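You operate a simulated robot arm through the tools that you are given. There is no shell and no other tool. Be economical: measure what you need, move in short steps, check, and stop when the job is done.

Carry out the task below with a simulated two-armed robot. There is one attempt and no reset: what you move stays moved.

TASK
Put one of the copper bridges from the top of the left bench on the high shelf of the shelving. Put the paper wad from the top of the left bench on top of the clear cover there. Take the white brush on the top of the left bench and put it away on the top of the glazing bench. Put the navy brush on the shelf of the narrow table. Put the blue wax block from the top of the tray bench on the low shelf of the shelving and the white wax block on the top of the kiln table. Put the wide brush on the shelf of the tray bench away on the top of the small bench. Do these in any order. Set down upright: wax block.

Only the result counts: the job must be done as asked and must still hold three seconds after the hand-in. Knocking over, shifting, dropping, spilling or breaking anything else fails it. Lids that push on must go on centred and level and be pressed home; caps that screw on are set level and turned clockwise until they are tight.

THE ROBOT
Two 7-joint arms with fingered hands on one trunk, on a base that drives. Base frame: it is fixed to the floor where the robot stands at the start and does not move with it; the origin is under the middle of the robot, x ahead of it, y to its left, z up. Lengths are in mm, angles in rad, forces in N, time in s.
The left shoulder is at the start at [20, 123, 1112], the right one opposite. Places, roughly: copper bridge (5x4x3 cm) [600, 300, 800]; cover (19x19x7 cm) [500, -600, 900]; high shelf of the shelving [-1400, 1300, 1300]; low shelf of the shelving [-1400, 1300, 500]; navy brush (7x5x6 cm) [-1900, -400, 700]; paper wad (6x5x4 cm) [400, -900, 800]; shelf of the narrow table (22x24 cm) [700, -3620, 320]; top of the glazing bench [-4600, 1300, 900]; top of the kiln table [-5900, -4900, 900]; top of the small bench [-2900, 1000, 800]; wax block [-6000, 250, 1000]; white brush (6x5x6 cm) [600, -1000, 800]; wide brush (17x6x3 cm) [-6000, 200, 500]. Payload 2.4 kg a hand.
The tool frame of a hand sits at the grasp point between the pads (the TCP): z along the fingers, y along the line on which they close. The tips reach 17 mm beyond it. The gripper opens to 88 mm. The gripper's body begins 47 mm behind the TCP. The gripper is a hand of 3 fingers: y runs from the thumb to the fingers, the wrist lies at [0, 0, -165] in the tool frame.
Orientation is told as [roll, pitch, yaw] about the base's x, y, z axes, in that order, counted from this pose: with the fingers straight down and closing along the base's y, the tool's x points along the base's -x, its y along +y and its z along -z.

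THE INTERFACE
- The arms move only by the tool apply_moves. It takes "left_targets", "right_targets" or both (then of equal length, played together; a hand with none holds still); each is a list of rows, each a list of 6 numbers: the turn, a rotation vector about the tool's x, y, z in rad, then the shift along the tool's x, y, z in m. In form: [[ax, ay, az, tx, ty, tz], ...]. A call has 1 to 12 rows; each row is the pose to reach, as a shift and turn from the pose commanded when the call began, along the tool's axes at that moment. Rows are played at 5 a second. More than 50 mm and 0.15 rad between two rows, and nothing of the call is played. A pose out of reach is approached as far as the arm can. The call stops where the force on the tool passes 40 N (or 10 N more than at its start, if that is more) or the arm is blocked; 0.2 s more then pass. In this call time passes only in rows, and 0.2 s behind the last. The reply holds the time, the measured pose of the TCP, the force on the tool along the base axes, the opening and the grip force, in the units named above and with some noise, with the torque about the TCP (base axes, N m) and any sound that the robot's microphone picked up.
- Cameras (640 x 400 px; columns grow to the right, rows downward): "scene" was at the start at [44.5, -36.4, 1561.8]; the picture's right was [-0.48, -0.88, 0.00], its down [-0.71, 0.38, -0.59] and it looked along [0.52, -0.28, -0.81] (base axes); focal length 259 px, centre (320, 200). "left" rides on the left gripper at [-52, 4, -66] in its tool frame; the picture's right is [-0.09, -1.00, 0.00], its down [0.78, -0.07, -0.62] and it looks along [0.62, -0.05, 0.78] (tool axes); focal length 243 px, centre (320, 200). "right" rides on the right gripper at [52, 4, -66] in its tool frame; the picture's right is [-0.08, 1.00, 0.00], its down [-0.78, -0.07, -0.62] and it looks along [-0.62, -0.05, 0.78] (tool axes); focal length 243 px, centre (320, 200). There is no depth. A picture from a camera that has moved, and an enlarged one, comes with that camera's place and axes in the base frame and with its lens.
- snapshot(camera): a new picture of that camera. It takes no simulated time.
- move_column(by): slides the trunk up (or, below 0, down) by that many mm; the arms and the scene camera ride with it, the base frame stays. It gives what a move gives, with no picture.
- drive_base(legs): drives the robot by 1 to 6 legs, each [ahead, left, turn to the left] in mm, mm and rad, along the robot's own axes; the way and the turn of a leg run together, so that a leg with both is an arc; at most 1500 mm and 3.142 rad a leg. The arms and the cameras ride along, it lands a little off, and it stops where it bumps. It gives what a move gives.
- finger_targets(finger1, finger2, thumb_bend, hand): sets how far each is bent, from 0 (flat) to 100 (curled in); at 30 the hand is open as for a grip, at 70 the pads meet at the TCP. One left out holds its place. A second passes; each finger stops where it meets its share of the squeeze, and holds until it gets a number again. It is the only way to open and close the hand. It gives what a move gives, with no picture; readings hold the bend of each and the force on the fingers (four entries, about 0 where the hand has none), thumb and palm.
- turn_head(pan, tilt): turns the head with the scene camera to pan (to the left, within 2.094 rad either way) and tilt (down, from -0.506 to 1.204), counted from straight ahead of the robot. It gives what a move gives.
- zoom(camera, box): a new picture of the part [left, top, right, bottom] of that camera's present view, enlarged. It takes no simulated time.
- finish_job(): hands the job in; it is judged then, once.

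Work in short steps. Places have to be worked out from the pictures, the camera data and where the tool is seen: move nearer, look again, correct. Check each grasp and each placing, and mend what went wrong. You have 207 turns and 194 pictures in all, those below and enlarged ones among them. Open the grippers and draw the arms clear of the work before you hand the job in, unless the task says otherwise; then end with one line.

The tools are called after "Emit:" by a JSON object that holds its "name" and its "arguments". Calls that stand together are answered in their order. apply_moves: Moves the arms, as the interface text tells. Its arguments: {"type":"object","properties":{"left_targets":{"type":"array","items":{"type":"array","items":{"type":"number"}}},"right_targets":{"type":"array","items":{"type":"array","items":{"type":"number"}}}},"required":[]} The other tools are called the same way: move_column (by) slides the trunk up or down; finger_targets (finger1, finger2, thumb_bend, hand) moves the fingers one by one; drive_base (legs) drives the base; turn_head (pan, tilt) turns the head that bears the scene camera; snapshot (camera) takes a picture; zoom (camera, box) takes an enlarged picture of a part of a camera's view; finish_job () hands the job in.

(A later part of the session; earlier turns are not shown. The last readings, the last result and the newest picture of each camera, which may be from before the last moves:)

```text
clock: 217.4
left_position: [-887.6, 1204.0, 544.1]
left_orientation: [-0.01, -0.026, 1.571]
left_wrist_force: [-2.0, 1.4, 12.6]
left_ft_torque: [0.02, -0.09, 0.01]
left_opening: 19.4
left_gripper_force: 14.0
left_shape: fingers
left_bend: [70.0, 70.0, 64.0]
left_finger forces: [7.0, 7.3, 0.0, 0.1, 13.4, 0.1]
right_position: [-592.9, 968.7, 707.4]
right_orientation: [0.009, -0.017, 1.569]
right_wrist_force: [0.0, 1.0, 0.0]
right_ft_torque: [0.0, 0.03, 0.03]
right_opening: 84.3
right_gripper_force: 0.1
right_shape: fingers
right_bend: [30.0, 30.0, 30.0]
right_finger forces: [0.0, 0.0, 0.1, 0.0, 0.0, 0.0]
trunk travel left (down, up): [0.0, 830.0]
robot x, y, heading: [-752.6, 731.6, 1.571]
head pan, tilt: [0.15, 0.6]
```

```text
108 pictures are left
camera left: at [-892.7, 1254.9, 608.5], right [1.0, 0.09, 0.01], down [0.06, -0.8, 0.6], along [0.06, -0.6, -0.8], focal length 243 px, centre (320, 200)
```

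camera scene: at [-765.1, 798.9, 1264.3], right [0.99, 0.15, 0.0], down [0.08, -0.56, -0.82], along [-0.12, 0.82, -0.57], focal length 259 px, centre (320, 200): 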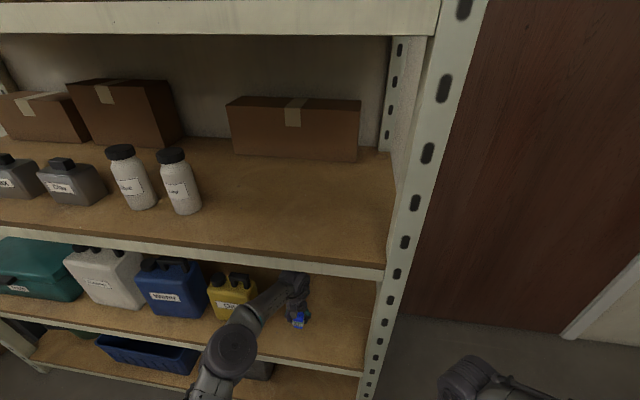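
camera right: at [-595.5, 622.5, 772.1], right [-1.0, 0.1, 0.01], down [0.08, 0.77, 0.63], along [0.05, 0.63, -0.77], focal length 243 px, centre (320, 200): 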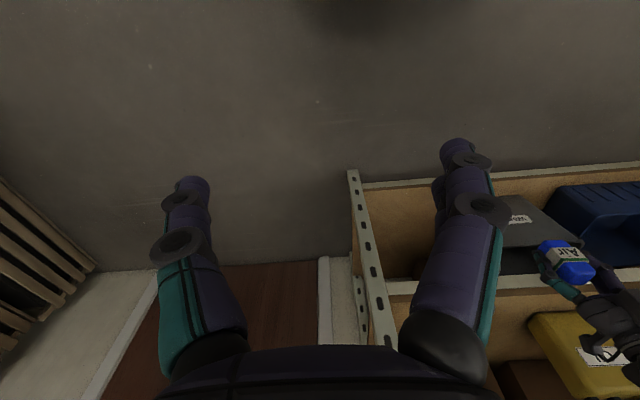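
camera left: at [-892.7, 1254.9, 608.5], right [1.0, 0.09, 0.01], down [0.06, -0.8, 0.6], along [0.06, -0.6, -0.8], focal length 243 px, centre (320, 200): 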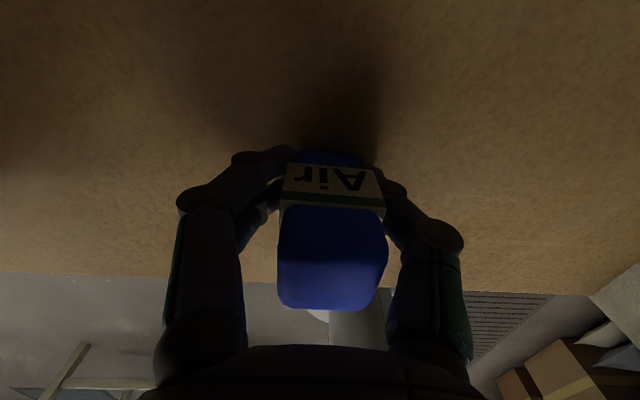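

Contact at 12 N. Release, lift 35 mm, and check it stands.

Emit:
{"name": "finger_targets", "arguments": {"hand": "left", "finger1": 30, "finger2": 30, "thumb_bend": 30}}

Emit:
{"name": "apply_moves", "arguments": {"left_targets": [[0, 0, 0, 0, 0, -0.01], [0, 0, 0, 0, 0, -0.025], [0, 0, 0, 0, 0, -0.045]]}}

Emit:
{"name": "snapshot", "arguments": {"camera": "left"}}

```text
clock: 218.4
left_position: [-888.4, 1202.6, 540.5]
left_orientation: [-0.008, -0.023, 1.571]
left_wrist_force: [-0.1, -0.3, -0.9]
left_ft_torque: [0.0, -0.02, -0.01]
left_opening: 84.3
left_gripper_force: 0.1
left_shape: fingers
left_bend: [30.0, 30.0, 30.0]
left_finger forces: [0.0, 0.0, 0.0, 0.1, 0.0, 0.0]
right_position: [-593.6, 968.8, 707.4]
right_orientation: [0.007, -0.015, 1.57]
right_wrist_force: [0.0, -0.7, 0.5]
right_ft_torque: [0.01, 0.0, 0.0]
right_opening: 83.9
right_gripper_force: 0.1
right_shape: fingers
right_bend: [30.0, 30.0, 30.0]
right_finger forces: [0.1, 0.0, 0.0, 0.0, 0.0, 0.1]
trunk travel left (down, up): [0.0, 830.0]
robot x, y, heading: [-755.6, 733.2, 1.575]
head pan, tilt: [0.15, 0.6]
```

```text
clock: 219.2
left_position: [-889.1, 1203.9, 585.9]
left_orientation: [-0.009, -0.022, 1.571]
left_wrist_force: [0.1, -0.3, -0.4]
left_ft_torque: [0.0, -0.02, 0.03]
left_opening: 84.0
left_gripper_force: 0.1
left_shape: fingers
left_bend: [30.0, 30.0, 30.0]
left_finger forces: [0.0, 0.0, 0.1, 0.0, 0.1, 0.0]
right_position: [-594.3, 969.1, 707.9]
right_orientation: [0.008, -0.016, 1.569]
right_wrist_force: [0.1, 0.4, 0.0]
right_ft_torque: [-0.05, 0.0, -0.01]
right_opening: 84.3
right_gripper_force: 0.0
right_shape: fingers
right_bend: [30.0, 30.0, 30.0]
right_finger forces: [0.1, 0.0, 0.0, 0.0, 0.0, 0.0]
trunk travel left (down, up): [0.0, 830.0]
robot x, y, heading: [-753.0, 733.5, 1.571]
head pan, tilt: [0.15, 0.6]
```

```text
107 pictures are left
camera left: at [-893.1, 1254.5, 652.3], right [1.0, 0.08, 0.01], down [0.06, -0.8, 0.6], along [0.06, -0.6, -0.8], focal length 243 px, centre (320, 200)
```

left: 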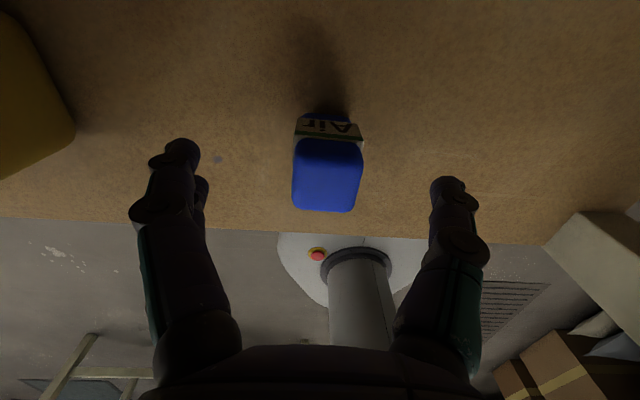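

Blue block stands upright on the low shelf. I back out straight, retract the arm, raise the trunk, and turn to face the table with the navy brush.

Emit:
{"name": "drive_base", "arguments": {"legs": [[-380, 0, 0]]}}

Emit:
{"name": "snapshot", "arguments": {"camera": "scene"}}

Emit:
{"name": "apply_moves", "arguments": {"left_targets": [[0, 0, 0, 0.04, 0, -0.025], [0, 0, 0, 0.08, 0, -0.05], [0, 0, 0, 0.12, 0, -0.075], [0, 0, 0, 0.16, 0, -0.1], [0, 0, 0, 0.2, 0, -0.125]]}}

Emit:
{"name": "move_column", "arguments": {"by": 350}}

Emit:
{"name": "drive_base", "arguments": {"legs": [[0, 0, -3.14], [0, -1000, 0]]}}

Emit:
{"name": "turn_head", "arguments": {"pan": -0.2, "tilt": 0.7}}

Emit:
{"name": "snapshot", "arguments": {"camera": "scene"}}

```text
clock: 221.6
left_position: [-887.1, 827.3, 586.4]
left_orientation: [-0.009, -0.023, 1.569]
left_wrist_force: [-0.8, 0.7, 0.2]
left_ft_torque: [-0.02, 0.0, 0.01]
left_opening: 84.4
left_gripper_force: 0.0
left_shape: fingers
left_bend: [30.0, 30.0, 30.0]
left_finger forces: [0.1, 0.0, 0.0, 0.0, 0.1, 0.0]
right_position: [-592.3, 590.9, 707.7]
right_orientation: [0.007, -0.016, 1.566]
right_wrist_force: [-0.4, 0.3, -0.6]
right_ft_torque: [-0.01, 0.0, 0.02]
right_opening: 84.3
right_gripper_force: 0.0
right_shape: fingers
right_bend: [30.0, 30.0, 30.0]
right_finger forces: [0.0, 0.0, 0.1, 0.0, 0.0, 0.1]
trunk travel left (down, up): [0.0, 830.0]
robot x, y, heading: [-749.4, 356.1, 1.567]
head pan, tilt: [0.15, 0.6]
```

```text
106 pictures are left
camera scene: at [-765.3, 422.2, 1264.3], right [0.99, 0.15, 0.0], down [0.08, -0.56, -0.82], along [-0.12, 0.82, -0.57], focal length 259 px, centre (320, 200)
```

scene: 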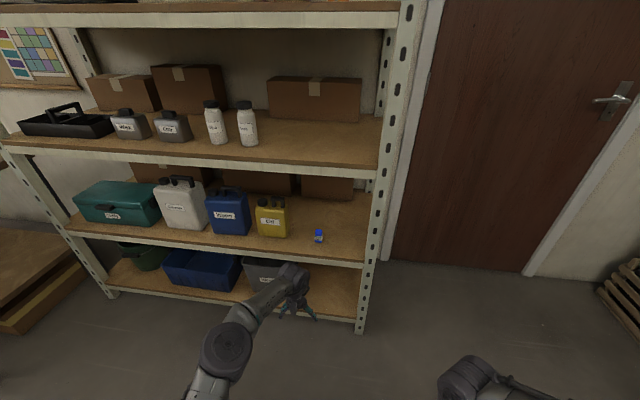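

```text
clock: 222.8
left_position: [-889.7, 622.0, 706.5]
left_orientation: [-0.009, -0.021, 1.57]
left_wrist_force: [-0.5, -0.9, -0.2]
left_ft_torque: [0.0, -0.01, 0.0]
left_opening: 83.9
left_gripper_force: 0.0
left_shape: fingers
left_bend: [30.0, 30.0, 30.0]
left_finger forces: [0.0, 0.1, 0.0, 0.0, 0.0, 0.1]
right_position: [-593.8, 591.2, 706.9]
right_orientation: [0.005, -0.015, 1.563]
right_wrist_force: [0.4, -0.8, -0.4]
right_ft_torque: [0.0, -0.03, -0.02]
right_opening: 84.1
right_gripper_force: 0.1
right_shape: fingers
right_bend: [30.0, 30.0, 30.0]
right_finger forces: [0.0, 0.1, 0.1, 0.0, 0.1, 0.1]
trunk travel left (down, up): [0.0, 830.0]
robot x, y, heading: [-752.6, 353.9, 1.57]
head pan, tilt: [0.15, 0.6]
```

```text
clock: 226.2
left_position: [-889.2, 622.8, 1056.7]
left_orientation: [-0.008, -0.022, 1.567]
left_wrist_force: [0.7, 0.5, 0.0]
left_ft_torque: [0.0, 0.02, 0.0]
left_opening: 84.1
left_gripper_force: 0.1
left_shape: fingers
left_bend: [30.0, 30.0, 30.0]
left_finger forces: [0.0, 0.0, 0.0, 0.1, 0.1, 0.1]
right_position: [-592.9, 591.5, 1056.3]
right_orientation: [0.006, -0.015, 1.562]
right_wrist_force: [-0.6, -0.1, 0.5]
right_ft_torque: [0.0, 0.01, 0.03]
right_opening: 84.1
right_gripper_force: 0.0
right_shape: fingers
right_bend: [30.0, 30.0, 30.0]
right_finger forces: [0.0, 0.0, 0.0, 0.0, 0.0, 0.0]
trunk travel left (down, up): [-350.0, 480.0]
robot x, y, heading: [-750.1, 355.9, 1.565]
head pan, tilt: [0.15, 0.6]
```

```text
clock: 238.9
left_position: [-1640.4, 122.9, 1057.1]
left_orientation: [-0.008, -0.022, -1.601]
left_wrist_force: [0.9, -0.7, 0.2]
left_ft_torque: [-0.01, -0.03, -0.02]
left_opening: 84.2
left_gripper_force: 0.1
left_shape: fingers
left_bend: [30.0, 30.0, 30.0]
left_finger forces: [0.0, 0.1, 0.0, 0.0, 0.1, 0.0]
right_position: [-1934.9, 163.9, 1057.6]
right_orientation: [0.006, -0.017, -1.604]
right_wrist_force: [0.0, 0.4, -0.5]
right_ft_torque: [0.02, 0.01, 0.01]
right_opening: 84.0
right_gripper_force: 0.0
right_shape: fingers
right_bend: [30.0, 30.0, 30.0]
right_finger forces: [0.1, 0.1, 0.0, 0.0, 0.0, 0.1]
trunk travel left (down, up): [-350.0, 480.0]
robot x, y, heading: [-1768.8, 392.1, -1.6]
head pan, tilt: [0.15, 0.6]
```

```text
clock: 239.7
left_position: [-1640.1, 123.1, 1056.6]
left_orientation: [-0.008, -0.023, -1.601]
left_wrist_force: [0.5, 0.1, -0.6]
left_ft_torque: [0.01, 0.03, 0.0]
left_opening: 84.0
left_gripper_force: 0.1
left_shape: fingers
left_bend: [30.0, 30.0, 30.0]
left_finger forces: [0.0, 0.1, 0.0, 0.0, 0.0, 0.0]
right_position: [-1935.0, 164.1, 1056.8]
right_orientation: [0.008, -0.017, -1.605]
right_wrist_force: [0.2, -0.7, -0.3]
right_ft_torque: [0.0, 0.05, -0.03]
right_opening: 84.1
right_gripper_force: 0.0
right_shape: fingers
right_bend: [30.0, 30.0, 30.0]
right_finger forces: [0.0, 0.0, 0.0, 0.0, 0.0, 0.1]
trunk travel left (down, up): [-350.0, 480.0]
robot x, y, heading: [-1771.4, 397.0, -1.602]
head pan, tilt: [-0.201, 0.7]
```

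```text
105 pictures are left
camera scene: at [-1789.9, 329.7, 1605.7], right [-0.97, 0.23, 0.0], down [0.15, 0.63, -0.76], along [-0.17, -0.74, -0.64], focal length 259 px, centre (320, 200)
```

scene: 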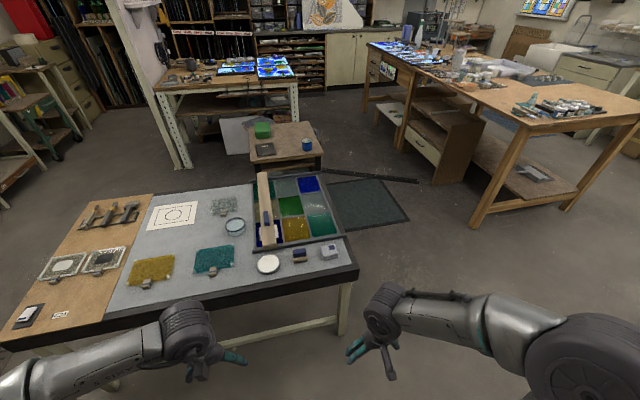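

The expected navy brush location projects to ≈(306,248), where a navy/tan block lies. I zoom there.

Emit:
{"name": "zoom", "arguments": {"camera": "scene", "box": [210, 190, 370, 290]}}

```text
4.00 times, centred on (290, 240) of scene
camera zoom: at [-1789.9, 329.7, 1605.7], right [-0.97, 0.23, 0.0], down [0.15, 0.63, -0.76], along [-0.17, -0.74, -0.64], focal length 1037 px, centre (440, 40)
```

zoom: 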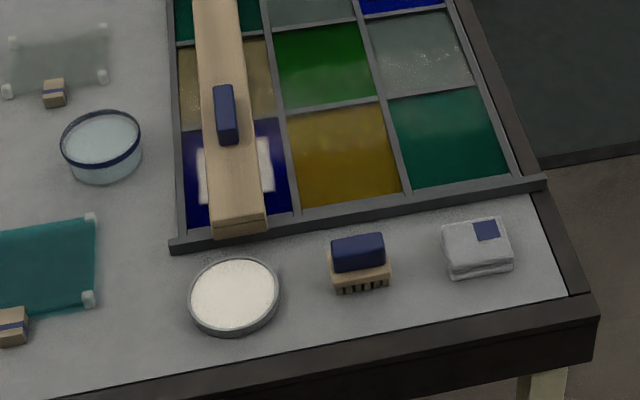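

The navy brush stands at about (-1855,-330), long side along x. I drive up, rotate the right hand 90° so it closes along y, and look with its camera.

Emit:
{"name": "drive_base", "arguments": {"legs": [[0, 40, 0.03], [325, 0, 0]]}}

Emit:
{"name": "apply_moves", "arguments": {"right_targets": [[0, 0, -0.143, -0.012, 0, 0.01], [0, 0, -0.286, -0.024, 0, 0.02], [0, 0, -0.429, -0.036, 0, 0.03], [0, 0, -0.572, -0.048, 0, 0.04], [0, 0, -0.715, -0.06, 0, 0.05], [0, 0, -0.858, -0.072, 0, 0.06], [0, 0, -1.0, -0.084, 0, 0.07], [0, 0, -1.143, -0.096, 0, 0.08], [0, 0, -1.286, -0.108, 0, 0.09], [0, 0, -1.429, -0.116, 0, 0.1], [0, 0, -1.571, -0.124, 0, 0.1]]}}

Emit:
{"name": "snapshot", "arguments": {"camera": "right"}}

Emit:
{"name": "snapshot", "arguments": {"camera": "scene"}}

```text
clock: 242.4
left_position: [-1593.9, -198.4, 1056.8]
left_orientation: [-0.009, -0.021, -1.576]
left_wrist_force: [-0.4, 0.1, 1.0]
left_ft_torque: [-0.03, 0.01, 0.0]
left_opening: 84.1
left_gripper_force: 0.2
left_shape: fingers
left_bend: [30.0, 30.0, 30.0]
left_finger forces: [0.0, 0.1, 0.1, 0.1, 0.0, 0.0]
right_position: [-1889.9, -165.0, 1056.9]
right_orientation: [0.006, -0.017, -1.578]
right_wrist_force: [0.7, 0.3, 0.3]
right_ft_torque: [-0.01, 0.0, -0.02]
right_opening: 83.9
right_gripper_force: 0.1
right_shape: fingers
right_bend: [30.0, 30.0, 30.0]
right_finger forces: [0.1, 0.0, 0.1, 0.1, 0.0, 0.0]
trunk travel left (down, up): [-350.0, 480.0]
robot x, y, heading: [-1732.1, 74.9, -1.576]
head pan, tilt: [-0.201, 0.7]
```

```text
clock: 244.8
left_position: [-1594.6, -196.5, 1056.3]
left_orientation: [-0.008, -0.024, -1.575]
left_wrist_force: [0.4, -0.1, 0.4]
left_ft_torque: [0.01, 0.01, -0.01]
left_opening: 84.1
left_gripper_force: 0.0
left_shape: fingers
left_bend: [30.0, 30.0, 30.0]
left_finger forces: [0.0, 0.0, 0.0, 0.0, 0.0, 0.1]
right_position: [-1889.5, -289.0, 958.4]
right_orientation: [-0.019, -0.004, -0.005]
right_wrist_force: [0.4, 1.0, 0.7]
right_ft_torque: [0.02, 0.01, 0.01]
right_opening: 84.1
right_gripper_force: 0.0
right_shape: fingers
right_bend: [30.0, 30.0, 30.0]
right_finger forces: [0.1, 0.0, 0.0, 0.0, 0.0, 0.0]
trunk travel left (down, up): [-350.0, 480.0]
robot x, y, heading: [-1731.1, 73.1, -1.573]
head pan, tilt: [-0.201, 0.7]
```

```text
103 pictures are left
camera right: at [-1941.0, -283.2, 1024.6], right [0.09, 1.0, -0.02], down [0.78, -0.06, 0.63], along [0.62, -0.07, -0.78], focal length 243 px, centre (320, 200)
```

right: 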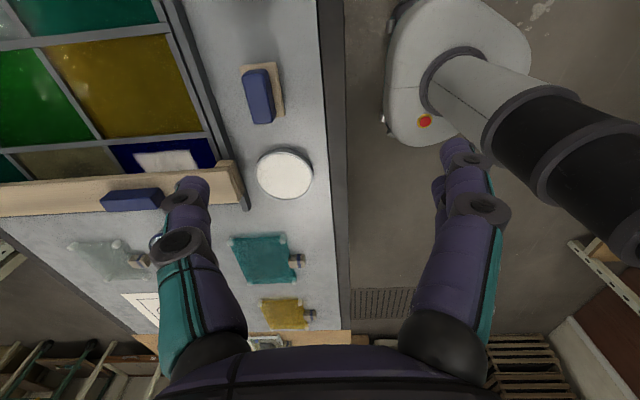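

```text
102 pictures are left
camera scene: at [-1748.9, 6.6, 1605.7], right [-0.98, 0.2, 0.0], down [0.13, 0.63, -0.76], along [-0.16, -0.75, -0.64], focal length 259 px, centre (320, 200)
```

scene: 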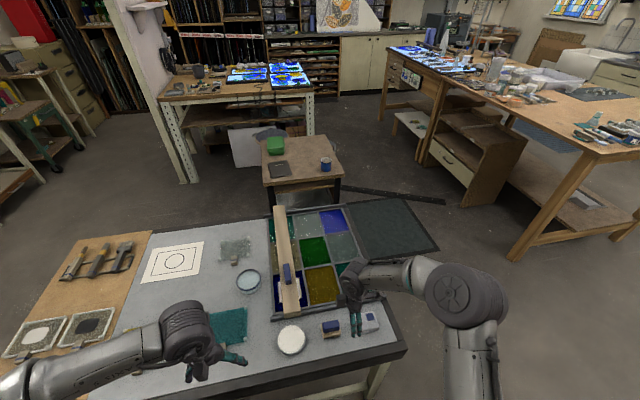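

Triangulated: brush ≈(-1866,-367), top ≈745, table ≈690, aligned with x. I move above it, lower the trunk, and look.

Emit:
{"name": "apply_moves", "arguments": {"right_targets": [[0, 0, 0, -0.008, -0.026, 0], [0, 0, 0, -0.016, -0.052, 0], [0, 0, 0, -0.023, -0.078, 0]]}}

Emit:
{"name": "move_column", "arguments": {"by": -150}}

Emit:
{"name": "snapshot", "arguments": {"camera": "right"}}

```text
clock: 245.6
left_position: [-1592.7, -196.6, 1056.4]
left_orientation: [-0.008, -0.023, -1.575]
left_wrist_force: [-0.4, -0.4, 0.0]
left_ft_torque: [0.01, -0.02, -0.02]
left_opening: 84.1
left_gripper_force: 0.1
left_shape: fingers
left_bend: [30.0, 30.0, 30.0]
left_finger forces: [0.0, 0.0, 0.1, 0.0, 0.1, 0.0]
right_position: [-1868.0, -367.6, 961.7]
right_orientation: [-0.015, -0.007, -0.008]
right_wrist_force: [-0.3, -0.1, -0.2]
right_ft_torque: [0.02, 0.01, 0.0]
right_opening: 84.2
right_gripper_force: 0.1
right_shape: fingers
right_bend: [30.0, 30.0, 30.0]
right_finger forces: [0.0, 0.1, 0.1, 0.1, 0.0, 0.1]
trunk travel left (down, up): [-350.0, 480.0]
robot x, y, heading: [-1728.9, 72.4, -1.58]
head pan, tilt: [-0.201, 0.7]
```

```text
clock: 247.3
left_position: [-1594.1, -195.3, 906.7]
left_orientation: [-0.011, -0.022, -1.575]
left_wrist_force: [-0.4, -0.5, -0.1]
left_ft_torque: [0.01, 0.0, -0.02]
left_opening: 84.1
left_gripper_force: 0.1
left_shape: fingers
left_bend: [30.0, 30.0, 30.0]
left_finger forces: [0.1, 0.0, 0.0, 0.0, 0.1, 0.0]
right_position: [-1868.1, -365.6, 811.4]
right_orientation: [-0.018, -0.007, -0.006]
right_wrist_force: [0.5, 0.1, 1.2]
right_ft_torque: [0.02, 0.02, 0.01]
right_opening: 84.1
right_gripper_force: 0.0
right_shape: fingers
right_bend: [30.0, 30.0, 30.0]
right_finger forces: [0.0, 0.1, 0.0, 0.1, 0.0, 0.1]
trunk travel left (down, up): [-200.0, 630.0]
robot x, y, heading: [-1732.2, 69.4, -1.576]
head pan, tilt: [-0.201, 0.7]
```

```text
101 pictures are left
camera right: at [-1918.5, -360.1, 877.0], right [0.09, 1.0, -0.02], down [0.78, -0.06, 0.63], along [0.62, -0.07, -0.78], focal length 243 px, centre (320, 200)
```

right: 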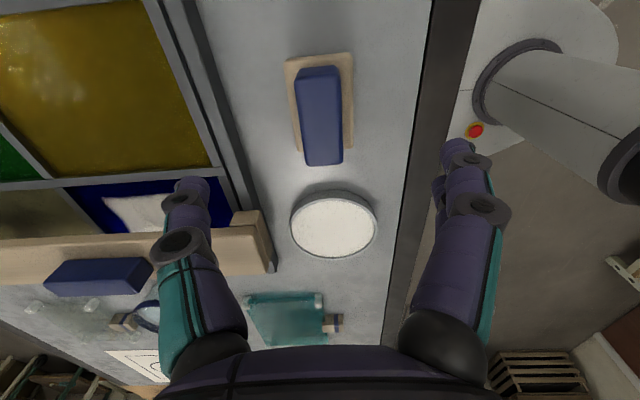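

Brush is centred beneath the hand. Descend to z≈735 and look/close.

Emit:
{"name": "apply_moves", "arguments": {"right_targets": [[0, 0, 0, 0, 0, 0.03], [0, 0, 0, 0, 0, 0.055], [0, 0, 0, 0, 0, 0.075]]}}

Emit:
{"name": "snapshot", "arguments": {"camera": "right"}}

```text
clock: 248.1
left_position: [-1593.3, -195.5, 906.5]
left_orientation: [-0.009, -0.023, -1.576]
left_wrist_force: [0.0, -0.2, 0.3]
left_ft_torque: [0.01, 0.01, -0.01]
left_opening: 83.9
left_gripper_force: 0.0
left_shape: fingers
left_bend: [30.0, 30.0, 30.0]
left_finger forces: [0.0, 0.0, 0.0, 0.0, 0.2, 0.1]
right_position: [-1867.2, -368.0, 738.5]
right_orientation: [-0.019, -0.006, -0.009]
right_wrist_force: [0.5, 0.3, -0.4]
right_ft_torque: [-0.03, -0.05, 0.0]
right_opening: 84.1
right_gripper_force: 0.0
right_shape: fingers
right_bend: [30.0, 30.0, 30.0]
right_finger forces: [0.0, 0.0, 0.0, 0.0, 0.0, 0.0]
trunk travel left (down, up): [-200.0, 630.0]
robot x, y, heading: [-1730.0, 71.1, -1.581]
head pan, tilt: [-0.201, 0.7]
```

```text
100 pictures are left
camera right: at [-1917.1, -361.9, 803.6], right [0.09, 1.0, -0.02], down [0.78, -0.06, 0.63], along [0.62, -0.07, -0.78], focal length 243 px, centre (320, 200)
```

right: 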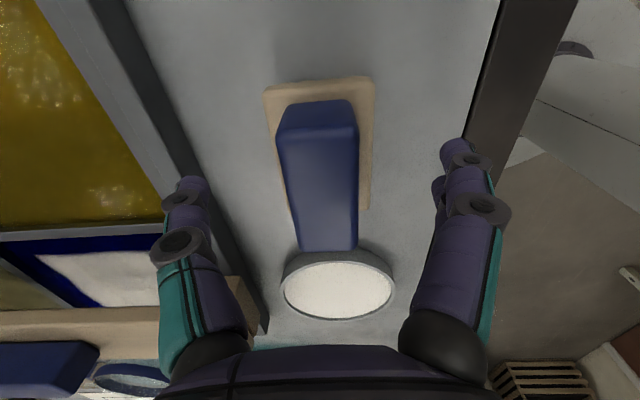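

Needs to go a bit deeper; descend 22 mm slowly, then close.

Emit:
{"name": "apply_moves", "arguments": {"right_targets": [[0, 0, 0, 0, 0.001, 0.008], [0, 0, 0, 0, 0.001, 0.015], [0, 0, 0, 0, 0.001, 0.022]]}}

Emit:
{"name": "finger_targets", "arguments": {"hand": "right", "finger1": 72, "finger2": 72, "thumb_bend": 72}}

Emit:
{"name": "snapshot", "arguments": {"camera": "right"}}

```text
clock: 248.9
left_position: [-1593.2, -195.4, 907.8]
left_orientation: [-0.008, -0.022, -1.575]
left_wrist_force: [-0.1, 0.0, 0.8]
left_ft_torque: [0.0, 0.04, 0.05]
left_opening: 84.2
left_gripper_force: 0.1
left_shape: fingers
left_bend: [30.0, 30.0, 30.0]
left_finger forces: [0.0, 0.1, 0.1, 0.0, 0.1, 0.1]
right_position: [-1865.7, -365.4, 715.0]
right_orientation: [-0.015, -0.006, -0.009]
right_wrist_force: [0.8, -0.1, 0.1]
right_ft_torque: [0.0, 0.0, 0.0]
right_opening: 84.2
right_gripper_force: 0.1
right_shape: fingers
right_bend: [30.0, 30.0, 30.0]
right_finger forces: [0.0, 0.1, 0.0, 0.0, 0.0, 0.1]
trunk travel left (down, up): [-200.0, 630.0]
robot x, y, heading: [-1731.9, 74.4, -1.58]
head pan, tilt: [-0.201, 0.7]
```

```text
clock: 249.9
left_position: [-1593.0, -196.1, 906.7]
left_orientation: [-0.008, -0.022, -1.577]
left_wrist_force: [-0.4, 0.3, -0.1]
left_ft_torque: [0.03, -0.01, -0.03]
left_opening: 84.2
left_gripper_force: 0.1
left_shape: fingers
left_bend: [30.0, 30.0, 30.0]
left_finger forces: [0.0, 0.1, 0.1, 0.0, 0.0, 0.1]
right_position: [-1867.2, -365.2, 715.9]
right_orientation: [-0.016, -0.006, -0.009]
right_wrist_force: [0.2, -0.8, 0.0]
right_ft_torque: [-0.04, -0.01, -0.01]
right_opening: 35.4
right_gripper_force: 13.1
right_shape: fingers
right_bend: [60.0, 59.0, 57.0]
right_finger forces: [6.2, 6.3, 0.1, 0.1, 12.6, 0.1]
trunk travel left (down, up): [-200.0, 630.0]
robot x, y, heading: [-1731.0, 73.0, -1.577]
head pan, tilt: [-0.201, 0.7]
```

```text
99 pictures are left
camera right: at [-1917.5, -361.0, 781.0], right [0.09, 1.0, -0.02], down [0.78, -0.06, 0.63], along [0.62, -0.07, -0.78], focal length 243 px, centre (320, 200)
```

right: 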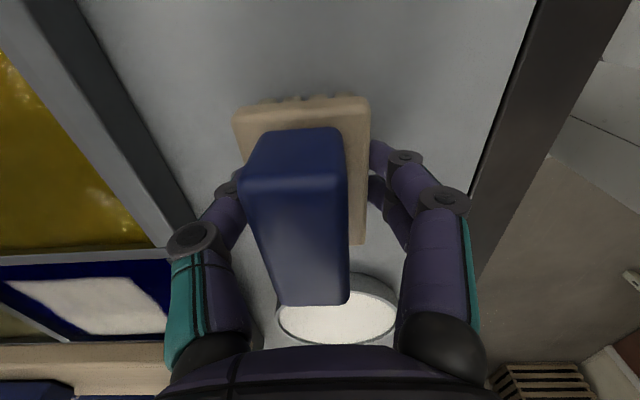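

Gripped. Lift 40 mm and check the hold.

Emit:
{"name": "apply_moves", "arguments": {"right_targets": [[0, 0, 0, 0, 0, -0.02], [0, 0, 0, 0, 0, -0.045], [0, 0, 0, 0, 0, -0.09], [0, 0, 0, 0, 0, -0.135]]}}

Emit:
{"name": "snapshot", "arguments": {"camera": "right"}}

```text
clock: 250.9
left_position: [-1593.5, -196.7, 906.5]
left_orientation: [-0.009, -0.023, -1.576]
left_wrist_force: [0.5, 0.6, -0.8]
left_ft_torque: [-0.03, -0.02, -0.01]
left_opening: 83.9
left_gripper_force: 0.0
left_shape: fingers
left_bend: [30.0, 30.0, 30.0]
left_finger forces: [0.0, 0.0, 0.1, 0.0, 0.0, 0.0]
right_position: [-1870.9, -364.7, 850.2]
right_orientation: [-0.015, -0.008, -0.008]
right_wrist_force: [1.0, -0.3, -1.7]
right_ft_torque: [-0.01, 0.01, -0.02]
right_opening: 35.7
right_gripper_force: 12.6
right_shape: fingers
right_bend: [60.0, 60.0, 57.0]
right_finger forces: [6.4, 6.3, 0.0, 0.1, 12.5, 0.1]
trunk travel left (down, up): [-200.0, 630.0]
robot x, y, heading: [-1728.0, 71.0, -1.573]
head pan, tilt: [-0.201, 0.7]
```

```text
98 pictures are left
camera right: at [-1920.7, -358.2, 915.4], right [0.09, 1.0, -0.02], down [0.78, -0.06, 0.63], along [0.62, -0.07, -0.78], focal length 243 px, centre (320, 200)
```

right: 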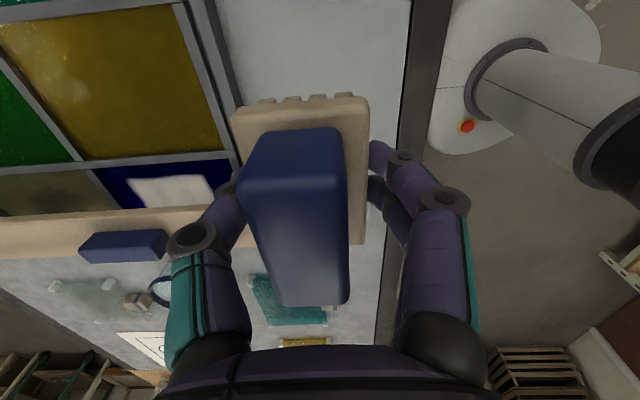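

Secure. I raise the trunk, retract, and drive to the tray bench for the white block.

Emit:
{"name": "apply_moves", "arguments": {"right_targets": [[0, 0, 0, 0, 0.045, -0.01], [0, 0, 0, 0, 0.09, -0.02], [0, 0, 0, 0, 0.135, -0.03], [0, 0, 0, 0, 0.17, -0.04]]}}

Emit:
{"name": "move_column", "arguments": {"by": 175}}

Emit:
{"name": "drive_base", "arguments": {"legs": [[-130, 0, 0], [0, 0, -1.57], [1500, 0, 0]]}}

```text
clock: 251.9
left_position: [-1593.8, -195.5, 907.4]
left_orientation: [-0.008, -0.024, -1.576]
left_wrist_force: [-0.4, -0.8, -0.8]
left_ft_torque: [0.01, 0.02, 0.01]
left_opening: 84.2
left_gripper_force: 0.0
left_shape: fingers
left_bend: [30.0, 30.0, 30.0]
left_finger forces: [0.0, 0.1, 0.0, 0.0, 0.0, 0.0]
right_position: [-1871.1, -192.9, 886.3]
right_orientation: [-0.019, -0.009, -0.009]
right_wrist_force: [0.6, -0.6, -0.7]
right_ft_torque: [-0.02, 0.02, -0.01]
right_opening: 35.6
right_gripper_force: 12.2
right_shape: fingers
right_bend: [60.0, 60.0, 57.0]
right_finger forces: [6.2, 6.1, 0.1, 0.1, 12.5, 0.1]
trunk travel left (down, up): [-200.0, 630.0]
robot x, y, heading: [-1732.4, 69.3, -1.578]
head pan, tilt: [-0.201, 0.7]
```

```text
clock: 253.9
left_position: [-1594.3, -195.9, 1081.1]
left_orientation: [-0.009, -0.022, -1.576]
left_wrist_force: [0.7, -0.4, -0.8]
left_ft_torque: [0.0, 0.01, -0.05]
left_opening: 84.2
left_gripper_force: 0.1
left_shape: fingers
left_bend: [30.0, 30.0, 30.0]
left_finger forces: [0.0, 0.1, 0.0, 0.0, 0.0, 0.0]
right_position: [-1870.2, -192.5, 1061.6]
right_orientation: [-0.016, -0.008, -0.007]
right_wrist_force: [-0.3, -0.5, -0.7]
right_ft_torque: [-0.04, -0.02, 0.01]
right_opening: 35.6
right_gripper_force: 12.5
right_shape: fingers
right_bend: [60.0, 60.0, 57.0]
right_finger forces: [6.3, 6.2, 0.0, 0.0, 12.4, 0.0]
trunk travel left (down, up): [-375.0, 455.0]
robot x, y, heading: [-1727.9, 70.6, -1.577]
head pan, tilt: [-0.201, 0.7]
```

```text
clock: 266.0
left_position: [-3493.4, 115.5, 1081.6]
left_orientation: [-0.008, -0.023, 3.101]
left_wrist_force: [-0.3, -0.2, 0.7]
left_ft_torque: [-0.02, -0.03, 0.03]
left_opening: 84.0
left_gripper_force: 0.1
left_shape: fingers
left_bend: [30.0, 30.0, 30.0]
left_finger forces: [0.0, 0.1, 0.0, 0.0, 0.1, 0.1]
right_position: [-3479.5, 391.5, 1060.7]
right_orientation: [-0.014, -0.009, -1.614]
right_wrist_force: [1.0, 0.2, -1.1]
right_ft_torque: [0.02, 0.0, -0.02]
right_opening: 35.2
right_gripper_force: 12.5
right_shape: fingers
right_bend: [60.0, 60.0, 57.0]
right_finger forces: [6.1, 6.1, 0.1, 0.0, 12.2, 0.0]
trunk travel left (down, up): [-375.0, 455.0]
robot x, y, heading: [-3220.8, 245.9, 3.102]
head pan, tilt: [-0.201, 0.7]
```

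On course. Continue to the tray bench front, correcting heading and shifting left to align the left shoulder with the white block.

Emit:
{"name": "drive_base", "arguments": {"legs": [[0, 0, 0.04], [1000, 57, 0], [1000, 57, 0]]}}

Emit:
{"name": "turn_head", "arguments": {"pan": 0, "tilt": 0.75}}

Emit:
{"name": "snapshot", "arguments": {"camera": "scene"}}

```text
clock: 276.4
left_position: [-5500.1, -10.3, 1081.4]
left_orientation: [-0.009, -0.021, -3.139]
left_wrist_force: [-1.1, -0.1, 1.2]
left_ft_torque: [0.02, 0.01, 0.0]
left_opening: 84.1
left_gripper_force: 0.1
left_shape: fingers
left_bend: [30.0, 30.0, 30.0]
left_finger forces: [0.0, 0.0, 0.0, 0.1, 0.1, 0.1]
right_position: [-5499.1, 266.5, 1060.6]
right_orientation: [-0.015, -0.007, -1.571]
right_wrist_force: [1.0, 0.4, -1.0]
right_ft_torque: [-0.03, 0.01, 0.01]
right_opening: 35.1
right_gripper_force: 12.3
right_shape: fingers
right_bend: [60.0, 60.0, 57.0]
right_finger forces: [6.1, 6.0, 0.1, 0.0, 12.2, 0.1]
trunk travel left (down, up): [-375.0, 455.0]
robot x, y, heading: [-5230.7, 132.1, -3.137]
head pan, tilt: [-0.201, 0.7]
```

```text
clock: 277.1
left_position: [-5499.1, -9.6, 1081.5]
left_orientation: [-0.009, -0.023, -3.14]
left_wrist_force: [-0.3, 0.6, 0.2]
left_ft_torque: [-0.01, 0.02, 0.0]
left_opening: 84.2
left_gripper_force: 0.0
left_shape: fingers
left_bend: [30.0, 30.0, 30.0]
left_finger forces: [0.1, 0.0, 0.0, 0.0, 0.1, 0.0]
right_position: [-5498.1, 267.6, 1059.8]
right_orientation: [-0.017, -0.008, -1.571]
right_wrist_force: [0.3, -0.2, -1.1]
right_ft_torque: [-0.03, -0.02, 0.02]
right_opening: 35.2
right_gripper_force: 12.1
right_shape: fingers
right_bend: [60.0, 60.0, 57.0]
right_finger forces: [6.1, 6.1, 0.0, 0.0, 12.2, 0.0]
trunk travel left (down, up): [-375.0, 455.0]
robot x, y, heading: [-5236.0, 130.0, -3.136]
head pan, tilt: [0.0, 0.75]
```

```text
97 pictures are left
camera scene: at [-5296.4, 128.1, 1626.5], right [0.0, 1.0, 0.0], down [0.68, 0.0, -0.73], along [-0.73, 0.0, -0.68], focal length 259 px, centre (320, 200)
```

scene: 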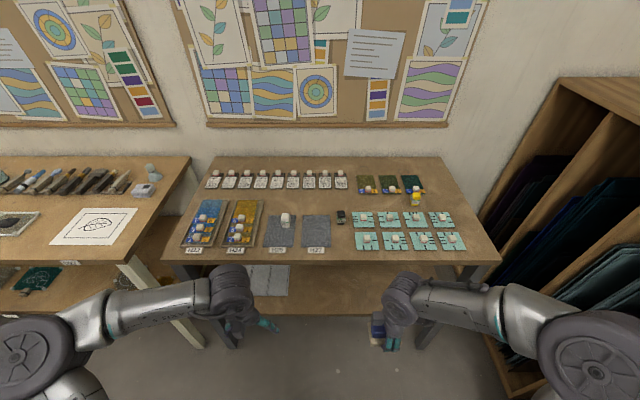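

White block ≈(-5936,4). I drive in 255 and bring the left hand over it.

Emit:
{"name": "drive_base", "arguments": {"legs": [[255, 0, 0]]}}

Emit:
{"name": "apply_moves", "arguments": {"left_targets": [[0, 0, 0, -0.045, -0.003, 0.01], [0, 0, 0, -0.09, -0.006, 0.02], [0, 0, 0, -0.135, -0.01, 0.04], [0, 0, 0, -0.18, -0.014, 0.06], [0, 0, 0, -0.18, -0.014, 0.09], [0, 0, 0, -0.18, -0.014, 0.112]]}}

Emit:
{"name": "snapshot", "arguments": {"camera": "left"}}

```text
clock: 279.0
left_position: [-5753.0, -9.9, 1081.8]
left_orientation: [-0.01, -0.024, -3.141]
left_wrist_force: [0.1, 0.5, 0.7]
left_ft_torque: [-0.01, 0.03, -0.02]
left_opening: 84.3
left_gripper_force: 0.1
left_shape: fingers
left_bend: [30.0, 30.0, 30.0]
left_finger forces: [0.0, 0.0, 0.0, 0.1, 0.1, 0.0]
right_position: [-5752.0, 267.3, 1061.5]
right_orientation: [-0.016, -0.007, -1.574]
right_wrist_force: [-0.5, -0.2, -0.8]
right_ft_torque: [0.01, -0.03, 0.02]
right_opening: 35.2
right_gripper_force: 11.8
right_shape: fingers
right_bend: [60.0, 60.0, 57.0]
right_finger forces: [6.1, 6.1, 0.0, 0.0, 12.2, 0.0]
trunk travel left (down, up): [-375.0, 455.0]
robot x, y, heading: [-5484.9, 127.4, -3.144]
head pan, tilt: [0.0, 0.75]
```

```text
clock: 280.4
left_position: [-5934.2, 5.5, 974.5]
left_orientation: [-0.008, -0.023, -3.141]
left_wrist_force: [0.1, 0.4, 0.4]
left_ft_torque: [-0.01, -0.01, -0.04]
left_opening: 83.9
left_gripper_force: 0.0
left_shape: fingers
left_bend: [30.0, 30.0, 30.0]
left_finger forces: [0.1, 0.1, 0.0, 0.0, 0.0, 0.1]
right_position: [-5750.5, 267.2, 1060.6]
right_orientation: [-0.015, -0.007, -1.573]
right_wrist_force: [1.1, 0.6, -1.3]
right_ft_torque: [-0.01, 0.0, 0.02]
right_opening: 35.3
right_gripper_force: 12.7
right_shape: fingers
right_bend: [60.0, 60.0, 57.0]
right_finger forces: [6.0, 6.1, 0.1, 0.0, 12.2, 0.0]
trunk travel left (down, up): [-375.0, 455.0]
robot x, y, heading: [-5486.6, 128.6, -3.145]
head pan, tilt: [0.0, 0.75]
```

```text
96 pictures are left
camera left: at [-5985.1, 1.2, 1040.5], right [-0.08, 1.0, 0.01], down [0.8, 0.06, 0.6], along [0.6, 0.06, -0.8], focal length 243 px, centre (320, 200)
```

left: 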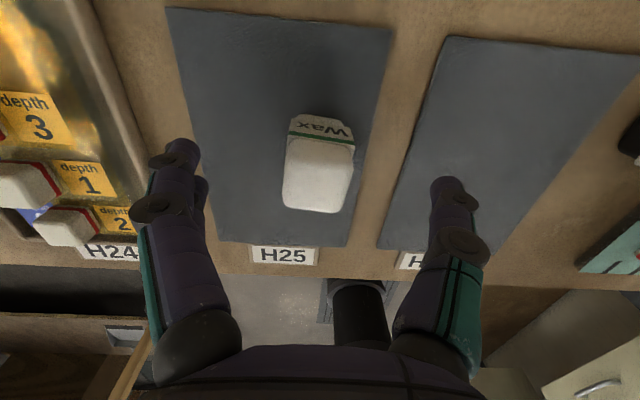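

Centred, turned ~7°. I add that yaw, descend to 931, close.

Emit:
{"name": "apply_moves", "arguments": {"left_targets": [[0, 0, 0.1, 0, 0, 0.015], [0, 0, 0.1, 0, 0, 0.03], [0, 0, 0.1, 0, 0, 0.042]]}}

Emit:
{"name": "finger_targets", "arguments": {"hand": "left", "finger1": 75, "finger2": 75, "thumb_bend": 75}}

Emit:
{"name": "snapshot", "arguments": {"camera": "left"}}

```text
clock: 281.2
left_position: [-5935.4, 5.5, 933.3]
left_orientation: [-0.008, -0.026, 3.04]
left_wrist_force: [0.5, -0.5, 0.0]
left_ft_torque: [-0.04, -0.03, -0.04]
left_opening: 84.3
left_gripper_force: 0.0
left_shape: fingers
left_bend: [30.0, 30.0, 30.0]
left_finger forces: [0.1, 0.1, 0.0, 0.0, 0.0, 0.0]
right_position: [-5751.5, 267.3, 1060.8]
right_orientation: [-0.018, -0.007, -1.572]
right_wrist_force: [-1.2, 0.3, -0.8]
right_ft_torque: [0.01, -0.01, 0.03]
right_opening: 35.2
right_gripper_force: 12.3
right_shape: fingers
right_bend: [60.0, 60.0, 57.0]
right_finger forces: [6.1, 6.2, 0.1, 0.0, 12.1, 0.1]
trunk travel left (down, up): [-375.0, 455.0]
robot x, y, heading: [-5485.6, 130.1, -3.136]
head pan, tilt: [0.0, 0.75]
```

```text
clock: 282.2
left_position: [-5935.7, 5.7, 931.5]
left_orientation: [-0.005, -0.025, 3.044]
left_wrist_force: [-0.3, 0.8, 0.9]
left_ft_torque: [0.01, -0.02, 0.02]
left_opening: 17.3
left_gripper_force: 11.6
left_shape: fingers
left_bend: [68.0, 67.0, 64.0]
left_finger forces: [5.3, 6.5, 0.0, 0.0, 11.6, 0.0]
right_position: [-5751.4, 265.8, 1060.6]
right_orientation: [-0.018, -0.006, -1.574]
right_wrist_force: [0.2, -0.1, -0.6]
right_ft_torque: [-0.01, -0.01, -0.01]
right_opening: 35.3
right_gripper_force: 12.3
right_shape: fingers
right_bend: [60.0, 60.0, 57.0]
right_finger forces: [6.1, 6.1, 0.0, 0.0, 12.2, 0.0]
trunk travel left (down, up): [-375.0, 455.0]
robot x, y, heading: [-5483.6, 128.9, -3.144]
head pan, tilt: [0.0, 0.75]
```

```text
95 pictures are left
camera left: at [-5986.1, 5.7, 998.6], right [0.01, 1.0, 0.01], down [0.8, -0.02, 0.6], along [0.6, 0.0, -0.8], focal length 243 px, centre (320, 200)
```

left: 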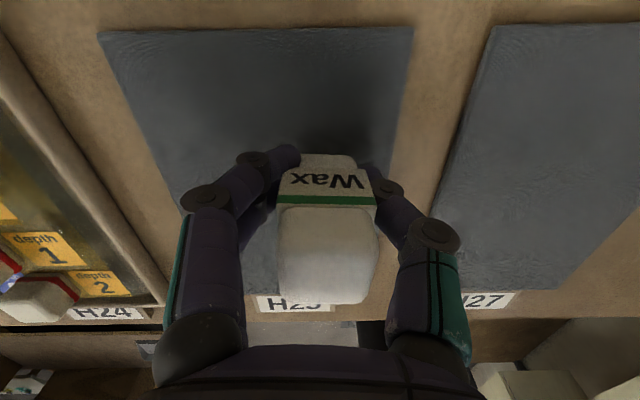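

Gripped. Lift, retract, back up, and look towards -y for a route to the kiln table.

Emit:
{"name": "apply_moves", "arguments": {"left_targets": [[0, 0, 0, 0, 0, -0.04], [0, 0, 0, 0, 0, -0.08], [0, 0, 0, 0, 0, -0.12], [0, 0, 0, 0.045, 0.004, -0.135], [0, 0, 0, 0.09, 0.009, -0.15], [0, 0, 0, 0.135, 0.013, -0.15], [0, 0, 0, 0.18, 0.018, -0.15]]}}

Emit:
{"name": "drive_base", "arguments": {"legs": [[-450, 0, 0], [0, 0, 1.57]]}}

Emit:
{"name": "turn_head", "arguments": {"pan": 0, "tilt": 0.35}}

Emit:
{"name": "snapshot", "arguments": {"camera": "scene"}}

Emit:
{"name": "turn_head", "arguments": {"pan": -0.8, "tilt": 0.35}}

Emit:
{"name": "snapshot", "arguments": {"camera": "scene"}}

```text
clock: 283.8
left_position: [-5754.7, -29.6, 1077.7]
left_orientation: [-0.006, -0.026, 3.043]
left_wrist_force: [-0.1, 0.9, -0.4]
left_ft_torque: [0.01, 0.01, 0.02]
left_opening: 16.9
left_gripper_force: 11.5
left_shape: fingers
left_bend: [69.0, 67.0, 64.0]
left_finger forces: [5.2, 6.5, 0.0, 0.0, 11.4, 0.0]
right_position: [-5749.8, 266.8, 1060.5]
right_orientation: [-0.017, -0.007, -1.573]
right_wrist_force: [1.3, -0.2, -0.2]
right_ft_torque: [0.0, 0.01, 0.01]
right_opening: 35.5
right_gripper_force: 11.8
right_shape: fingers
right_bend: [60.0, 60.0, 57.0]
right_finger forces: [6.2, 6.1, 0.1, 0.0, 12.1, 0.1]
trunk travel left (down, up): [-375.0, 455.0]
robot x, y, heading: [-5486.2, 128.6, -3.141]
head pan, tilt: [0.0, 0.75]
```

```text
clock: 290.2
left_position: [-4886.5, -147.5, 1076.5]
left_orientation: [-0.006, -0.024, -1.713]
left_wrist_force: [-0.3, 0.1, -1.3]
left_ft_torque: [0.03, 0.02, 0.01]
left_opening: 16.9
left_gripper_force: 11.7
left_shape: fingers
left_bend: [69.0, 67.0, 64.0]
left_finger forces: [5.1, 6.4, 0.0, 0.1, 11.3, 0.0]
right_position: [-5182.5, -129.9, 1060.7]
right_orientation: [-0.017, -0.007, -0.044]
right_wrist_force: [0.1, -0.2, -1.2]
right_ft_torque: [-0.01, 0.0, -0.01]
right_opening: 35.3
right_gripper_force: 12.5
right_shape: fingers
right_bend: [60.0, 60.0, 57.0]
right_finger forces: [5.9, 6.0, 0.0, 0.0, 12.1, 0.0]
trunk travel left (down, up): [-375.0, 455.0]
robot x, y, heading: [-5034.3, 128.3, -1.611]
head pan, tilt: [0.0, 0.75]
```

```text
clock: 291.1
left_position: [-4885.9, -147.7, 1076.5]
left_orientation: [-0.005, -0.024, -1.713]
left_wrist_force: [0.9, 0.3, -1.4]
left_ft_torque: [-0.01, -0.01, 0.0]
left_opening: 16.9
left_gripper_force: 11.5
left_shape: fingers
left_bend: [69.0, 67.0, 64.0]
left_finger forces: [5.1, 6.4, 0.0, 0.0, 11.4, 0.0]
right_position: [-5182.0, -129.9, 1060.4]
right_orientation: [-0.017, -0.006, -0.043]
right_wrist_force: [-0.7, -0.1, -0.5]
right_ft_torque: [0.02, 0.01, 0.01]
right_opening: 35.2
right_gripper_force: 11.6
right_shape: fingers
right_bend: [60.0, 60.0, 57.0]
right_finger forces: [6.0, 6.0, 0.0, 0.0, 12.0, 0.0]
trunk travel left (down, up): [-375.0, 455.0]
robot x, y, heading: [-5033.0, 129.3, -1.614]
head pan, tilt: [0.0, 0.351]
```

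```text
94 pictures are left
camera scene: at [-5037.1, 54.7, 1662.0], right [-1.0, 0.04, 0.0], down [0.01, 0.34, -0.94], along [-0.04, -0.94, -0.34], focal length 259 px, centre (320, 200)
```

scene: 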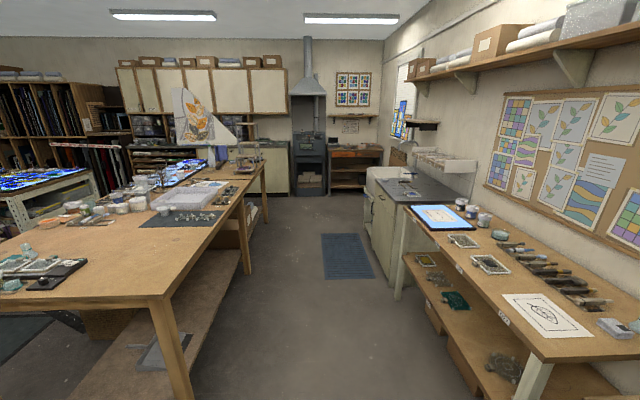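

```text
clock: 292.2
left_position: [-4885.6, -147.0, 1076.5]
left_orientation: [-0.005, -0.025, -1.713]
left_wrist_force: [0.9, -0.3, -0.3]
left_ft_torque: [0.01, 0.01, -0.02]
left_opening: 17.2
left_gripper_force: 11.6
left_shape: fingers
left_bend: [69.0, 67.0, 64.0]
left_finger forces: [5.2, 6.5, 0.0, 0.0, 11.4, 0.1]
right_position: [-5181.5, -130.2, 1061.1]
right_orientation: [-0.017, -0.007, -0.045]
right_wrist_force: [0.9, 0.8, -0.3]
right_ft_torque: [-0.03, -0.01, -0.01]
right_opening: 35.3
right_gripper_force: 12.3
right_shape: fingers
right_bend: [60.0, 60.0, 57.0]
right_finger forces: [6.0, 5.9, 0.1, 0.1, 12.0, 0.1]
trunk travel left (down, up): [-375.0, 455.0]
robot x, y, heading: [-5037.7, 130.3, -1.615]
head pan, tilt: [-0.799, 0.351]
```

```text
93 pictures are left
camera scene: at [-5102.6, 85.6, 1662.1], right [-0.67, 0.74, 0.0], down [0.26, 0.23, -0.94], along [-0.7, -0.63, -0.34], focal length 259 px, centre (320, 200)
```

scene: 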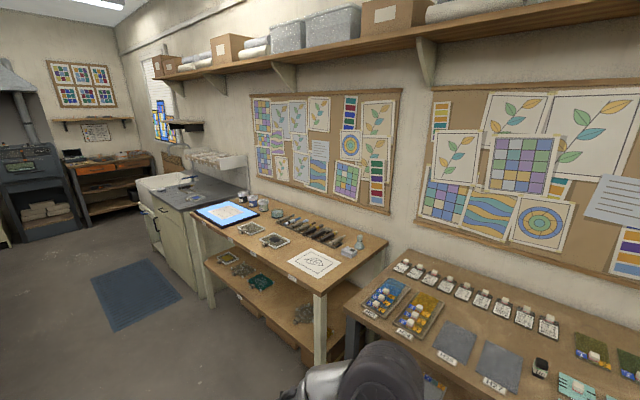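

The kiln table is at the far end (around (-5850,-4700)); corridor x∈(-5550,-4400) is clear. I drive down it at x≈-5030.

Emit:
{"name": "drive_base", "arguments": {"legs": [[0, 0, 0.043], [1500, 0, 0], [1500, 0, 0], [800, 0, 0]]}}

Emit:
{"name": "turn_head", "arguments": {"pan": -0.5, "tilt": 0.45}}

Emit:
{"name": "snapshot", "arguments": {"camera": "scene"}}

```text
clock: 310.8
left_position: [-4810.8, -3903.0, 1075.9]
left_orientation: [-0.005, -0.024, -1.655]
left_wrist_force: [0.6, -0.4, -0.4]
left_ft_torque: [0.01, 0.01, -0.05]
left_opening: 17.1
left_gripper_force: 11.2
left_shape: fingers
left_bend: [69.0, 67.0, 64.0]
left_finger forces: [5.1, 6.5, 0.0, 0.1, 11.4, 0.0]
right_position: [-5107.4, -3902.6, 1059.9]
right_orientation: [-0.017, -0.008, 0.013]
right_wrist_force: [-0.8, 0.3, -1.4]
right_ft_torque: [0.03, -0.01, 0.0]
right_opening: 35.2
right_gripper_force: 11.8
right_shape: fingers
right_bend: [60.0, 60.0, 57.0]
right_finger forces: [6.0, 6.0, 0.0, 0.1, 12.1, 0.0]
trunk travel left (down, up): [-375.0, 455.0]
robot x, y, heading: [-4974.4, -3633.4, -1.556]
head pan, tilt: [-0.799, 0.351]
```

```text
clock: 311.6
left_position: [-4811.5, -3902.5, 1077.6]
left_orientation: [-0.006, -0.024, -1.656]
left_wrist_force: [0.0, 0.4, -0.5]
left_ft_torque: [-0.03, 0.0, -0.02]
left_opening: 16.9
left_gripper_force: 11.6
left_shape: fingers
left_bend: [69.0, 67.0, 64.0]
left_finger forces: [5.2, 6.4, 0.0, 0.1, 11.4, 0.0]
right_position: [-5107.6, -3902.8, 1060.9]
right_orientation: [-0.017, -0.006, 0.011]
right_wrist_force: [-0.4, -0.6, -1.0]
right_ft_torque: [0.03, 0.0, 0.01]
right_opening: 34.9
right_gripper_force: 12.1
right_shape: fingers
right_bend: [60.0, 60.0, 57.0]
right_finger forces: [6.0, 6.2, 0.0, 0.0, 12.1, 0.0]
trunk travel left (down, up): [-375.0, 455.0]
robot x, y, heading: [-4973.4, -3634.1, -1.553]
head pan, tilt: [-0.499, 0.45]
```

```text
92 pictures are left
camera scene: at [-5016.7, -3697.8, 1652.9], right [-0.88, 0.47, 0.0], down [0.2, 0.39, -0.9], along [-0.42, -0.8, -0.44], focal length 259 px, centre (320, 200)
```

scene: 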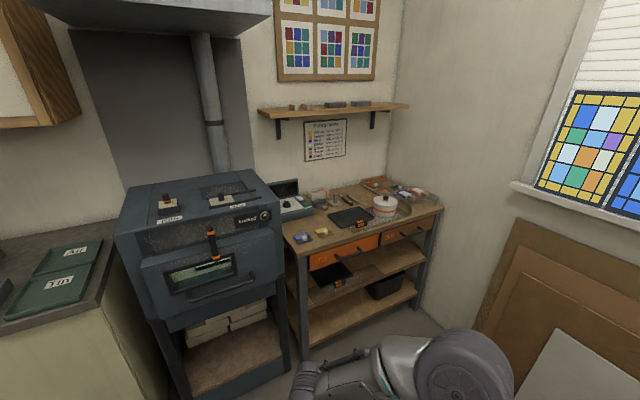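

The kiln table (with orange drawers) spans x≈-6300…-5370, front y≈-4590. I zoom for free space.

Emit:
{"name": "zoom", "arguments": {"camera": "scene", "box": [270, 160, 450, 270]}}

```text
3.56 times, centred on (360, 215) of scene
camera zoom: at [-5016.7, -3697.8, 1652.9], right [-0.88, 0.47, 0.0], down [0.2, 0.39, -0.9], along [-0.42, -0.8, -0.44], focal length 922 px, centre (178, 147)
```

zoom: 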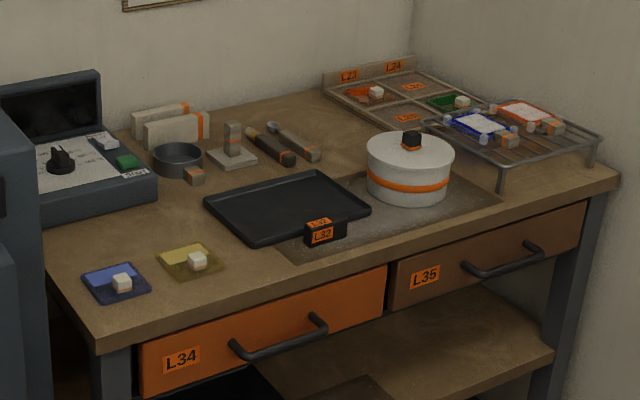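

A free gap lies between the gold tile and the tray mat at about (-5660,-4665). I move in front of it.

Emit:
{"name": "drive_base", "arguments": {"legs": [[300, 0, -0.017], [0, -805, 0]]}}

Emit:
{"name": "turn_head", "arguments": {"pan": 0.1, "tilt": 0.75}}

Emit:
{"name": "snapshot", "arguments": {"camera": "scene"}}

```text
clock: 317.6
left_position: [-5624.0, -4205.6, 1076.9]
left_orientation: [-0.006, -0.024, -1.673]
left_wrist_force: [-0.3, 0.4, -0.1]
left_ft_torque: [0.0, -0.02, 0.01]
left_opening: 17.0
left_gripper_force: 11.9
left_shape: fingers
left_bend: [69.0, 67.0, 64.0]
left_finger forces: [5.1, 6.5, 0.0, 0.1, 11.4, 0.0]
right_position: [-5919.4, -4199.2, 1060.9]
right_orientation: [-0.017, -0.008, 0.0]
right_wrist_force: [-0.1, 0.1, -0.6]
right_ft_torque: [0.01, 0.02, 0.01]
right_opening: 35.2
right_gripper_force: 12.0
right_shape: fingers
right_bend: [60.0, 60.0, 57.0]
right_finger forces: [6.0, 6.1, 0.0, 0.0, 12.1, 0.1]
trunk travel left (down, up): [-375.0, 455.0]
robot x, y, heading: [-5782.7, -3938.7, -1.566]
head pan, tilt: [-0.499, 0.45]
```

```text
clock: 318.6
left_position: [-5623.8, -4205.0, 1076.4]
left_orientation: [-0.005, -0.025, -1.67]
left_wrist_force: [-0.1, -0.1, -0.2]
left_ft_torque: [-0.02, 0.01, 0.0]
left_opening: 17.2
left_gripper_force: 11.5
left_shape: fingers
left_bend: [69.0, 67.0, 64.0]
left_finger forces: [5.2, 6.5, 0.1, 0.0, 11.5, 0.0]
right_position: [-5919.6, -4199.8, 1061.0]
right_orientation: [-0.018, -0.009, -0.002]
right_wrist_force: [0.5, -0.1, -0.4]
right_ft_torque: [-0.03, 0.01, 0.01]
right_opening: 35.2
right_gripper_force: 11.7
right_shape: fingers
right_bend: [60.0, 60.0, 57.0]
right_finger forces: [5.9, 6.0, 0.0, 0.0, 12.2, 0.1]
trunk travel left (down, up): [-375.0, 455.0]
robot x, y, heading: [-5778.4, -3934.1, -1.572]
head pan, tilt: [0.099, 0.75]
```

```text
90 pictures are left
camera scene: at [-5774.2, -3998.7, 1626.5], right [-0.99, -0.1, 0.0], down [-0.07, 0.68, -0.73], along [0.07, -0.73, -0.68], focal length 259 px, centre (320, 200)
```

scene: 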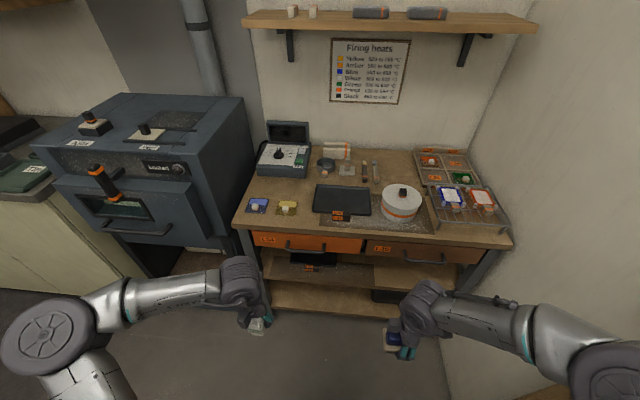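

I zoom in on the table's front left for exact spacing.

Emit:
{"name": "zoom", "arguments": {"camera": "scene", "box": [225, 140, 385, 250]}}

```text
3.64 times, centred on (305, 195) of scene
camera zoom: at [-5774.2, -3998.7, 1626.5], right [-0.99, -0.1, 0.0], down [-0.07, 0.68, -0.73], along [0.07, -0.73, -0.68], focal length 942 px, centre (374, 218)
```

zoom: 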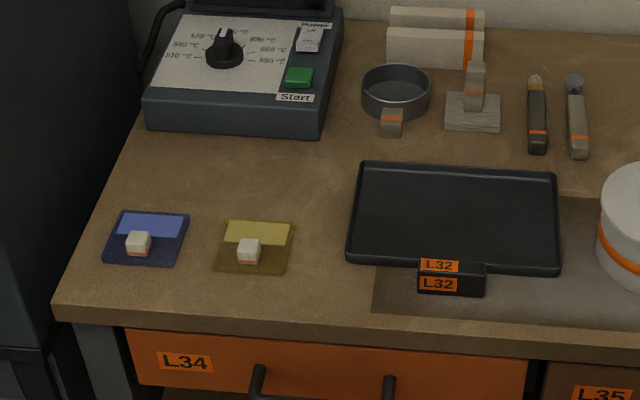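

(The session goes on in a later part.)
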